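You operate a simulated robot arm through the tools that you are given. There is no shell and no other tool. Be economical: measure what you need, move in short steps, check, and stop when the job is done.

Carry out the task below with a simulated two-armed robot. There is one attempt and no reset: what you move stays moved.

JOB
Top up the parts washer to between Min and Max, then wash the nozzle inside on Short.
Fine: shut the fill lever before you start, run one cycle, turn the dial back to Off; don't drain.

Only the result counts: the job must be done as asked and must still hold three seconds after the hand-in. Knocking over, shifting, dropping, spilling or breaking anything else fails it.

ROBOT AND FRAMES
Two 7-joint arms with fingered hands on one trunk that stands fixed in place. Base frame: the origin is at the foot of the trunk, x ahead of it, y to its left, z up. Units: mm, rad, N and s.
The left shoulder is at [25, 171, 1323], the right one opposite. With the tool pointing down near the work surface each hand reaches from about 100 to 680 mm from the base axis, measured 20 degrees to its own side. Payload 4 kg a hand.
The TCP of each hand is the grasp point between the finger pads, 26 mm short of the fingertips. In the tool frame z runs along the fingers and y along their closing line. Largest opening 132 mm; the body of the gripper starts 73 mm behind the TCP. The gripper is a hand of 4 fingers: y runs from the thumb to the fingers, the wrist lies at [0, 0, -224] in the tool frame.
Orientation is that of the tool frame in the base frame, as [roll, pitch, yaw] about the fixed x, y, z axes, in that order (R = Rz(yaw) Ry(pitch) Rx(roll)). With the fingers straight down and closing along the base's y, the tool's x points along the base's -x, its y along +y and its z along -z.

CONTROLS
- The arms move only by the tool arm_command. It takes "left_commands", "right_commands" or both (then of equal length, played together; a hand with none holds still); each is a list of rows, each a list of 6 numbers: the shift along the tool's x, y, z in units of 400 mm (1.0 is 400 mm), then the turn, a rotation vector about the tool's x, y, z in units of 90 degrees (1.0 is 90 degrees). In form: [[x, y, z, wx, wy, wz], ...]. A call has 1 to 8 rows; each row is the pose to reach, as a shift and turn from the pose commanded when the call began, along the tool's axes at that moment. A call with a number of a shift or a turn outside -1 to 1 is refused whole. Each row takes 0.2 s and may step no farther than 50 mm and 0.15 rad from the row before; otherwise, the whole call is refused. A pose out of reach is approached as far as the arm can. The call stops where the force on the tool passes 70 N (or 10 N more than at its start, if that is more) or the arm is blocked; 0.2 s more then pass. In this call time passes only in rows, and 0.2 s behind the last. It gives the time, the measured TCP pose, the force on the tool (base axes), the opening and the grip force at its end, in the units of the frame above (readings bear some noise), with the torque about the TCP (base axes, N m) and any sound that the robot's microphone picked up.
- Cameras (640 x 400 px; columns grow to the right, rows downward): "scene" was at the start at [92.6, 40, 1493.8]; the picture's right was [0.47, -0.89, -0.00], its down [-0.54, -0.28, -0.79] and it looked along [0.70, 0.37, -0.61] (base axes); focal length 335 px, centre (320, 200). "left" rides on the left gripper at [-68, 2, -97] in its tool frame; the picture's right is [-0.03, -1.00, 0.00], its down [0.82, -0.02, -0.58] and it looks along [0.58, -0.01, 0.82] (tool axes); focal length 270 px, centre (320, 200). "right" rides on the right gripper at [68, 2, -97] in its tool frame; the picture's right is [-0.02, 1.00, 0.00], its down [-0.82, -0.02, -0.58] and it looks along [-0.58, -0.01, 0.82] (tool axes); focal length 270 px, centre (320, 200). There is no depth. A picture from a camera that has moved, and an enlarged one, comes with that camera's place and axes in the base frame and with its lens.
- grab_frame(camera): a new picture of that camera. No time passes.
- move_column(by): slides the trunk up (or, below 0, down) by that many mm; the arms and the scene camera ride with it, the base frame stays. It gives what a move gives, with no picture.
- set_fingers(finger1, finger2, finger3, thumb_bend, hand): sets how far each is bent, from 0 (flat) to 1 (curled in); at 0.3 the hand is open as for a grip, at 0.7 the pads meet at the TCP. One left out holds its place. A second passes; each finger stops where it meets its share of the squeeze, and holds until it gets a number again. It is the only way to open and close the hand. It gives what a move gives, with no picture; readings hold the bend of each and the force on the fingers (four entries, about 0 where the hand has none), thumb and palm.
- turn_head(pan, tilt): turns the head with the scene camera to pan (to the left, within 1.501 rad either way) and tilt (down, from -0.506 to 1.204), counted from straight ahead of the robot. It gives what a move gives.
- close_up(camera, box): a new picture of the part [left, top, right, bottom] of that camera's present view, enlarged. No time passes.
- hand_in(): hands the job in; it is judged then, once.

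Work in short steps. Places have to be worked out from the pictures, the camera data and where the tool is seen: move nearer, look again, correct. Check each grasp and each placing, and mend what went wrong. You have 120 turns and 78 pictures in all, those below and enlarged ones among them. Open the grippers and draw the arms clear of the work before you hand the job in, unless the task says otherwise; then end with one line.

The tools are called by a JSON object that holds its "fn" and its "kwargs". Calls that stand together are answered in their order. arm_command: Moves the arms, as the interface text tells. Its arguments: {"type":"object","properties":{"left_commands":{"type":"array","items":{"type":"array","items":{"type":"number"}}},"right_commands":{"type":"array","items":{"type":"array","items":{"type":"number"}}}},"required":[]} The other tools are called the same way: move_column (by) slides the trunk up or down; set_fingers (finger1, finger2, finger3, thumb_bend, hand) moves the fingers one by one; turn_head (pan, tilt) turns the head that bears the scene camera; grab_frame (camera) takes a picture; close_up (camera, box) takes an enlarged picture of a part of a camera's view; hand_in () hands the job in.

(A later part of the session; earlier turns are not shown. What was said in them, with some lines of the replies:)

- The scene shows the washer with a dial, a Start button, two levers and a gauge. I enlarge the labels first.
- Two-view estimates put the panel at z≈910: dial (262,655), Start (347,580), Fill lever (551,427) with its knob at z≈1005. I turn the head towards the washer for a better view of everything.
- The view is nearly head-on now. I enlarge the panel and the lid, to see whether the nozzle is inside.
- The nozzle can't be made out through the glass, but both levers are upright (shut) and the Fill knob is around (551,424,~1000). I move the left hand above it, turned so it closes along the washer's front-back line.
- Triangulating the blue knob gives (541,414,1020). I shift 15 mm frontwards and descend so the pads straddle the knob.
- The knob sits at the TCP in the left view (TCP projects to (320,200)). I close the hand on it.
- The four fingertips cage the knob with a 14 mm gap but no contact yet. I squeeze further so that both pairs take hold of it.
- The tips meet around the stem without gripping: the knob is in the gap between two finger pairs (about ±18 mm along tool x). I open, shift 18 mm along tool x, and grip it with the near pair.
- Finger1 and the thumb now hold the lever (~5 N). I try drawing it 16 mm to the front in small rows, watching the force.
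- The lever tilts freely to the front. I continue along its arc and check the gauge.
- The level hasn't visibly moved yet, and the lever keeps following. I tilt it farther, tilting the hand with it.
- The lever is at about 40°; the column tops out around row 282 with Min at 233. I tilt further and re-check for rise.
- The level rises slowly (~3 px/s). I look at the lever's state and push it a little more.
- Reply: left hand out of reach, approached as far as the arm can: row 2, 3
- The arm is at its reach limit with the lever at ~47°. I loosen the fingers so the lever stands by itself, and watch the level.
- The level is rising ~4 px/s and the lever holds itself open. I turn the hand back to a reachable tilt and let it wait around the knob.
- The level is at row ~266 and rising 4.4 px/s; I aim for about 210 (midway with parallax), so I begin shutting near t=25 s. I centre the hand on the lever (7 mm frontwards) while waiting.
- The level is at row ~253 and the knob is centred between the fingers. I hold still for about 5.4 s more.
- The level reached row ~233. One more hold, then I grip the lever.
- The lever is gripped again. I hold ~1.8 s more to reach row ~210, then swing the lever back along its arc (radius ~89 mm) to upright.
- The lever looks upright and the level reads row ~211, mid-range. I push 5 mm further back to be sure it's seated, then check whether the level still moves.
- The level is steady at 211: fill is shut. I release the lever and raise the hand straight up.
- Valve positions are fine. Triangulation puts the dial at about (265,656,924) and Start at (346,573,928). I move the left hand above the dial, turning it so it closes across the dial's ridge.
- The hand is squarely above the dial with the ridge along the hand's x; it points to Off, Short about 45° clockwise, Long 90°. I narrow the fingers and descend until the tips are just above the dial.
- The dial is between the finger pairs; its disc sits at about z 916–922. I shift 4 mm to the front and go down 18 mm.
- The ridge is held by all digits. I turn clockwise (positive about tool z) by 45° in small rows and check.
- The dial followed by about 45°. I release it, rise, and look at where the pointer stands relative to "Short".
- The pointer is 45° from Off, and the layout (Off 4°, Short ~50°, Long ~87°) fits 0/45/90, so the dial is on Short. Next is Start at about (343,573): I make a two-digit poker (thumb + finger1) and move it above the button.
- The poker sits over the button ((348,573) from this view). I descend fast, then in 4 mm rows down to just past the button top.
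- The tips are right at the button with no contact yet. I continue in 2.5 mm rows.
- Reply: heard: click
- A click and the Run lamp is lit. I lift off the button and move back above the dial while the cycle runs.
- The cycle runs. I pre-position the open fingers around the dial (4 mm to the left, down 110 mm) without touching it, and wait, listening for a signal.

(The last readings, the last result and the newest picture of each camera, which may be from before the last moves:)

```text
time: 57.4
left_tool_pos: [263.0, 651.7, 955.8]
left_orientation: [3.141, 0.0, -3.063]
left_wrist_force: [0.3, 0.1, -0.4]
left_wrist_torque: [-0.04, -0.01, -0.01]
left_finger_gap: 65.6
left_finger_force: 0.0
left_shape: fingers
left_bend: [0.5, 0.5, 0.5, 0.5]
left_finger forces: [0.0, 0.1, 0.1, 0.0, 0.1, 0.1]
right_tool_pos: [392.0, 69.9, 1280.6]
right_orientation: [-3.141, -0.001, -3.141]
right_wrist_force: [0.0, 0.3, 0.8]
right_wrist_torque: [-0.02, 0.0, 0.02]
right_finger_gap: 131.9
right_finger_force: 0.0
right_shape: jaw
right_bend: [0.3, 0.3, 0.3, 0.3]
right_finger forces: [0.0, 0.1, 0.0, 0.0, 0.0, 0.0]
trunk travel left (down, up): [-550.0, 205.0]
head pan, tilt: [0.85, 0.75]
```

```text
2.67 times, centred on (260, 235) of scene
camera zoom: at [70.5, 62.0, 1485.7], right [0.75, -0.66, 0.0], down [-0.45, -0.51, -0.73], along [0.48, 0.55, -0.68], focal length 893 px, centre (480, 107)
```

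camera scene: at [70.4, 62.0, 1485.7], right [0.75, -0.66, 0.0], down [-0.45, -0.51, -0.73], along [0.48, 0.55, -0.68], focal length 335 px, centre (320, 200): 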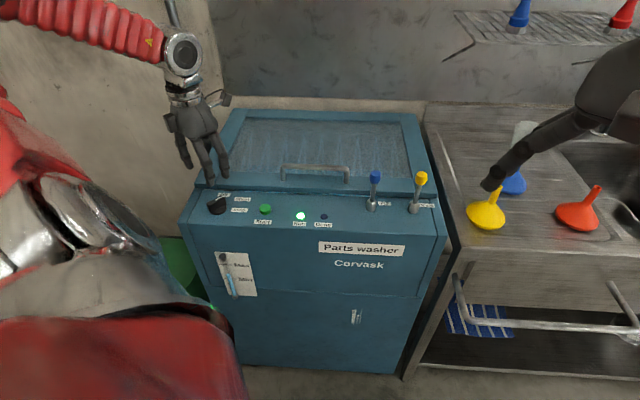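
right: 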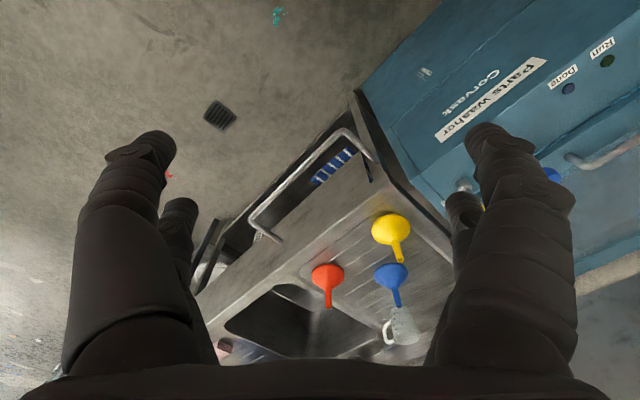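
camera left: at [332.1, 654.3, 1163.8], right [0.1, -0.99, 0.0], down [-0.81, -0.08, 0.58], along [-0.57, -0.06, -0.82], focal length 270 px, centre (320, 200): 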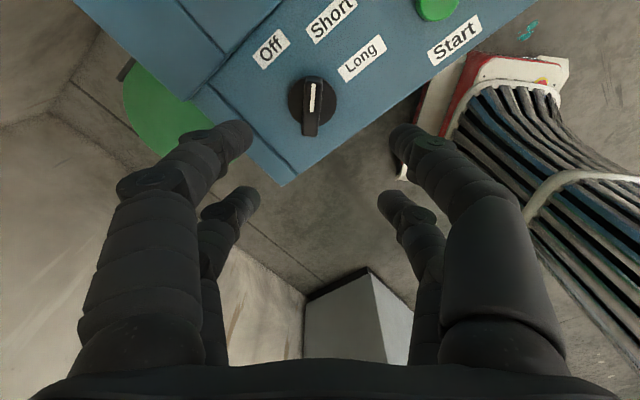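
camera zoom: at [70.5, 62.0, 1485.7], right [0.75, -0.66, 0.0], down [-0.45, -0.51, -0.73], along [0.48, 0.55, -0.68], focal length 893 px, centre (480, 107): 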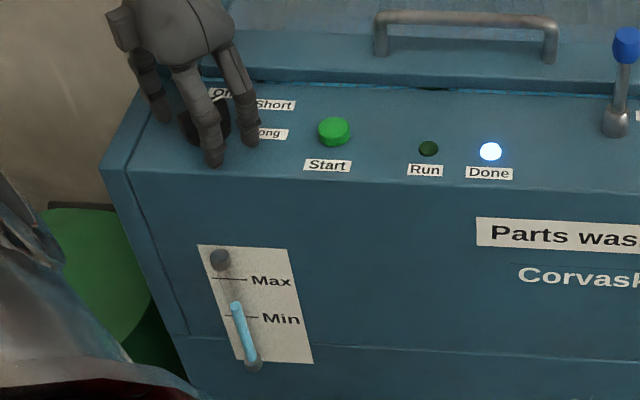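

The Done lamp is lit and Run is off. I grip the dial and turn it back counter-clockwise by 45° to Off.

{"fn": "set_fingers", "kwargs": {"hand": "left", "finger1": 0.72, "finger2": 0.72, "finger3": 0.72, "thumb_bend": 0.72}}

{"fn": "arm_command", "kwargs": {"left_commands": [[0, 0, 0, 0, 0, -0.08], [0, 0, 0, 0, 0, -0.16], [0, 0, 0, 0, 0, -0.24], [0, 0, 0, 0, 0, -0.32], [0, 0, 0, 0, 0, -0.4], [0, 0, 0, 0, 0, -0.46], [0, 0, 0, 0, 0, -0.515]]}}

{"fn": "set_fingers", "kwargs": {"hand": "left", "finger1": 0.5, "finger2": 0.5, "finger3": 0.5, "thumb_bend": 0.5}}

{"fn": "arm_command", "kwargs": {"left_commands": [[0, 0, -0.05, 0, 0, 0], [0, 0, -0.15, 0, 0, 0], [0, 0, -0.25, 0, 0, 0], [0, 0, -0.35, 0, 0, 0]]}}

{"fn": "grab_frame", "kwargs": {"camera": "left"}}

{"fn": "close_up", "kwargs": {"camera": "scene", "box": [180, 160, 340, 310]}}

```text
time: 58.4
left_tool_pos: [263.4, 652.1, 955.7]
left_orientation: [-3.14, 0.0, -3.062]
left_wrist_force: [-0.1, 5.6, -0.1]
left_wrist_torque: [0.27, -0.03, -0.02]
left_finger_gap: 15.7
left_finger_force: 10.6
left_shape: fingers
left_bend: [0.63, 0.66, 0.7, 0.69]
left_finger forces: [7.6, 6.7, 2.6, 0.1, 4.6, 0.0]
right_tool_pos: [393.5, 70.5, 1280.4]
right_orientation: [-3.141, 0.0, 3.14]
right_wrist_force: [-0.2, -0.2, 0.2]
right_wrist_torque: [0.0, -0.01, -0.04]
right_finger_gap: 131.8
right_finger_force: 0.0
right_shape: jaw
right_bend: [0.3, 0.3, 0.3, 0.3]
right_finger forces: [0.0, 0.0, 0.0, 0.0, 0.0, 0.1]
trunk travel left (down, up): [-550.0, 205.0]
head pan, tilt: [0.85, 0.75]
```

```text
time: 60.0
left_tool_pos: [264.5, 651.9, 955.7]
left_orientation: [-3.142, -0.001, -2.252]
left_wrist_force: [4.3, 3.4, -0.2]
left_wrist_torque: [0.2, -0.2, -0.26]
left_finger_gap: 16.5
left_finger_force: 12.8
left_shape: fingers
left_bend: [0.64, 0.68, 0.7, 0.69]
left_finger forces: [7.2, 5.5, 2.9, 0.0, 10.3, 0.0]
right_tool_pos: [392.8, 70.7, 1280.7]
right_orientation: [-3.14, -0.002, 3.14]
right_wrist_force: [-0.6, 1.0, 0.3]
right_wrist_torque: [0.0, 0.03, -0.02]
right_finger_gap: 131.8
right_finger_force: 0.1
right_shape: jaw
right_bend: [0.3, 0.3, 0.3, 0.3]
right_finger forces: [0.0, 0.1, 0.1, 0.0, 0.0, 0.1]
trunk travel left (down, up): [-550.0, 205.0]
head pan, tilt: [0.85, 0.75]
```

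```text
time: 61.0
left_tool_pos: [263.6, 652.7, 956.3]
left_orientation: [3.141, 0.001, -2.255]
left_wrist_force: [0.1, 0.7, 0.4]
left_wrist_torque: [-0.03, 0.0, -0.02]
left_finger_gap: 65.3
left_finger_force: 0.1
left_shape: fingers
left_bend: [0.5, 0.5, 0.5, 0.5]
left_finger forces: [0.0, 0.0, 0.0, 0.1, 0.1, 0.0]
right_tool_pos: [392.8, 70.1, 1280.5]
right_orientation: [-3.141, -0.001, -3.141]
right_wrist_force: [-0.1, -0.3, -0.5]
right_wrist_torque: [0.01, -0.04, 0.03]
right_finger_gap: 131.9
right_finger_force: 0.1
right_shape: jaw
right_bend: [0.3, 0.3, 0.3, 0.3]
right_finger forces: [0.0, 0.0, 0.0, 0.0, 0.1, 0.0]
trunk travel left (down, up): [-550.0, 205.0]
head pan, tilt: [0.85, 0.75]
```

```text
time: 62.0
left_tool_pos: [263.4, 650.8, 1097.6]
left_orientation: [3.141, 0.0, -2.253]
left_wrist_force: [-0.2, -0.5, 0.5]
left_wrist_torque: [0.0, -0.01, 0.01]
left_finger_gap: 65.5
left_finger_force: 0.1
left_shape: fingers
left_bend: [0.5, 0.5, 0.5, 0.5]
left_finger forces: [0.0, 0.0, 0.1, 0.0, 0.1, 0.0]
right_tool_pos: [391.9, 69.3, 1280.4]
right_orientation: [-3.141, 0.001, -3.141]
right_wrist_force: [-0.2, -0.1, -0.2]
right_wrist_torque: [0.01, 0.01, 0.0]
right_finger_gap: 132.0
right_finger_force: 0.1
right_shape: jaw
right_bend: [0.3, 0.3, 0.3, 0.3]
right_finger forces: [0.0, 0.0, 0.0, 0.0, 0.0, 0.0]
trunk travel left (down, up): [-550.0, 205.0]
head pan, tilt: [0.85, 0.75]
```

```text
22 pictures are left
camera left: at [306.2, 705.4, 1194.7], right [0.79, -0.61, 0.0], down [-0.5, -0.65, 0.58], along [-0.35, -0.46, -0.82], focal length 270 px, centre (320, 200)
```

left: 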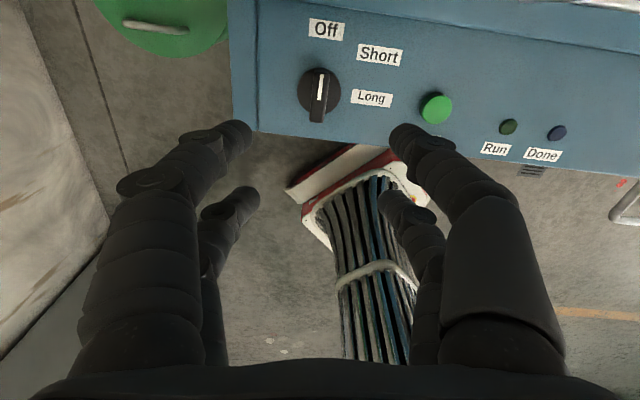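

```text
2.67 times, centred on (260, 235) of scene
camera zoom: at [70.0, 61.2, 1485.8], right [0.75, -0.66, 0.0], down [-0.45, -0.51, -0.73], along [0.48, 0.55, -0.68], focal length 893 px, centre (480, 107)
```

zoom: 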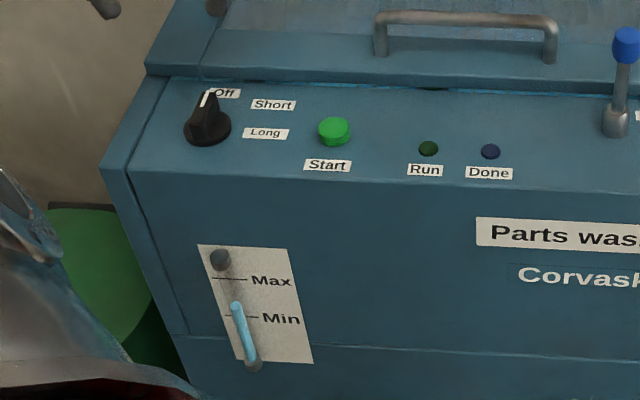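

The dial points to Off again, both lamps are out and the level holds between Min and Max. I open the hand and draw it up, clear of the washer.

{"fn": "set_fingers", "kwargs": {"hand": "left", "finger1": 0.3, "finger2": 0.3, "finger3": 0.3, "thumb_bend": 0.3}}

{"fn": "arm_command", "kwargs": {"left_commands": [[0, 0, -0.1, 0, 0, 0], [0, 0, -0.2, 0, 0, 0], [0, 0, -0.3, 0, 0, 0], [0, 0, -0.4, 0, 0, 0], [0.1, 0, -0.42, 0, 0, 0], [0.2, 0, -0.42, 0, 0, 0]]}}

{"fn": "grab_frame", "kwargs": {"camera": "scene"}}

{"fn": "close_up", "kwargs": {"camera": "scene", "box": [200, 235, 280, 310]}}

```text
time: 63.0
left_tool_pos: [264.5, 650.9, 1097.9]
left_orientation: [3.141, 0.0, -2.251]
left_wrist_force: [0.1, 0.7, 0.0]
left_wrist_torque: [-0.02, 0.0, 0.01]
left_finger_gap: 132.7
left_finger_force: 0.0
left_shape: fingers
left_bend: [0.3, 0.3, 0.3, 0.3]
left_finger forces: [0.0, 0.0, 0.0, 0.0, 0.0, 0.0]
right_tool_pos: [392.8, 69.4, 1280.8]
right_orientation: [-3.141, -0.001, -3.141]
right_wrist_force: [-0.4, -0.4, -0.2]
right_wrist_torque: [0.01, 0.0, 0.01]
right_finger_gap: 132.0
right_finger_force: 0.2
right_shape: jaw
right_bend: [0.3, 0.3, 0.3, 0.3]
right_finger forces: [0.1, 0.0, 0.1, 0.0, 0.0, 0.1]
trunk travel left (down, up): [-550.0, 205.0]
head pan, tilt: [0.85, 0.75]
```

```text
time: 64.4
left_tool_pos: [211.6, 590.2, 1265.9]
left_orientation: [-3.141, 0.0, -2.254]
left_wrist_force: [-0.1, 0.2, 0.5]
left_wrist_torque: [0.02, -0.01, -0.02]
left_finger_gap: 132.4
left_finger_force: 0.1
left_shape: fingers
left_bend: [0.3, 0.3, 0.3, 0.3]
left_finger forces: [0.0, 0.0, 0.0, 0.0, 0.0, 0.0]
right_tool_pos: [390.9, 68.2, 1281.9]
right_orientation: [-3.139, 0.001, 3.141]
right_wrist_force: [-0.3, 0.1, 0.3]
right_wrist_torque: [0.01, -0.03, 0.01]
right_finger_gap: 131.9
right_finger_force: 0.0
right_shape: jaw
right_bend: [0.3, 0.3, 0.3, 0.3]
right_finger forces: [0.1, 0.0, 0.1, 0.0, 0.0, 0.1]
trunk travel left (down, up): [-550.0, 205.0]
head pan, tilt: [0.85, 0.75]
```

```text
20 pictures are left
camera scene: at [69.1, 61.4, 1485.8], right [0.75, -0.66, 0.0], down [-0.45, -0.51, -0.73], along [0.48, 0.55, -0.68], focal length 335 px, centre (320, 200)
```

scene: 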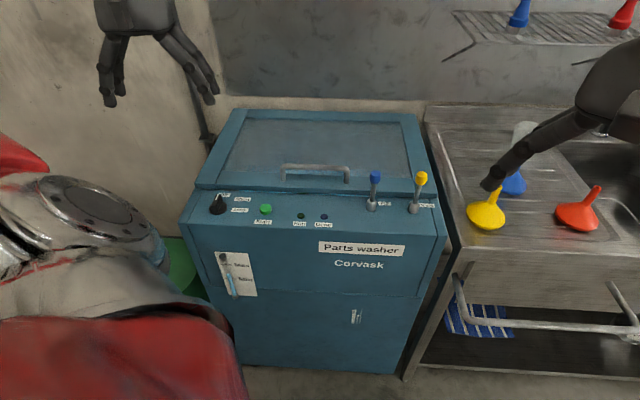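

```text
5.33 times, centred on (240, 272) of scene
camera zoom: at [69.1, 61.4, 1485.8], right [0.75, -0.66, 0.0], down [-0.45, -0.51, -0.73], along [0.48, 0.55, -0.68], focal length 1787 px, centre (747, -187)
```

zoom: 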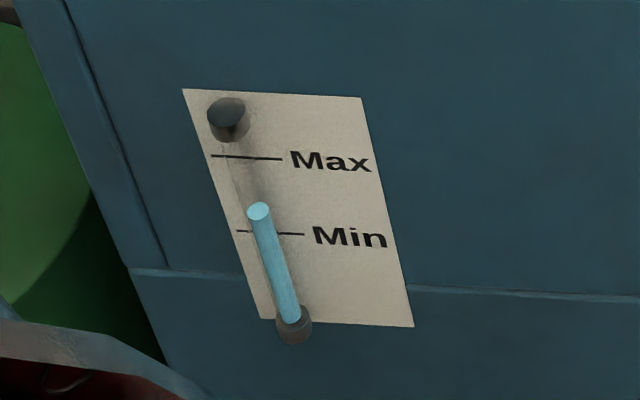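

Level is steady between Min and Max, both levers are shut, the dial is on Off and the arms are clear. I hand it in.

{"fn": "hand_in", "kwargs": {}}

```text
The job is handed in.
```

I topped up the washer to between Min and Max, shut the fill lever, ran one cycle with the dial at Short until Done lit, and turned it back to Off without draining; I couldn't see the nozzle through the lid, so I took it to be inside as you said.
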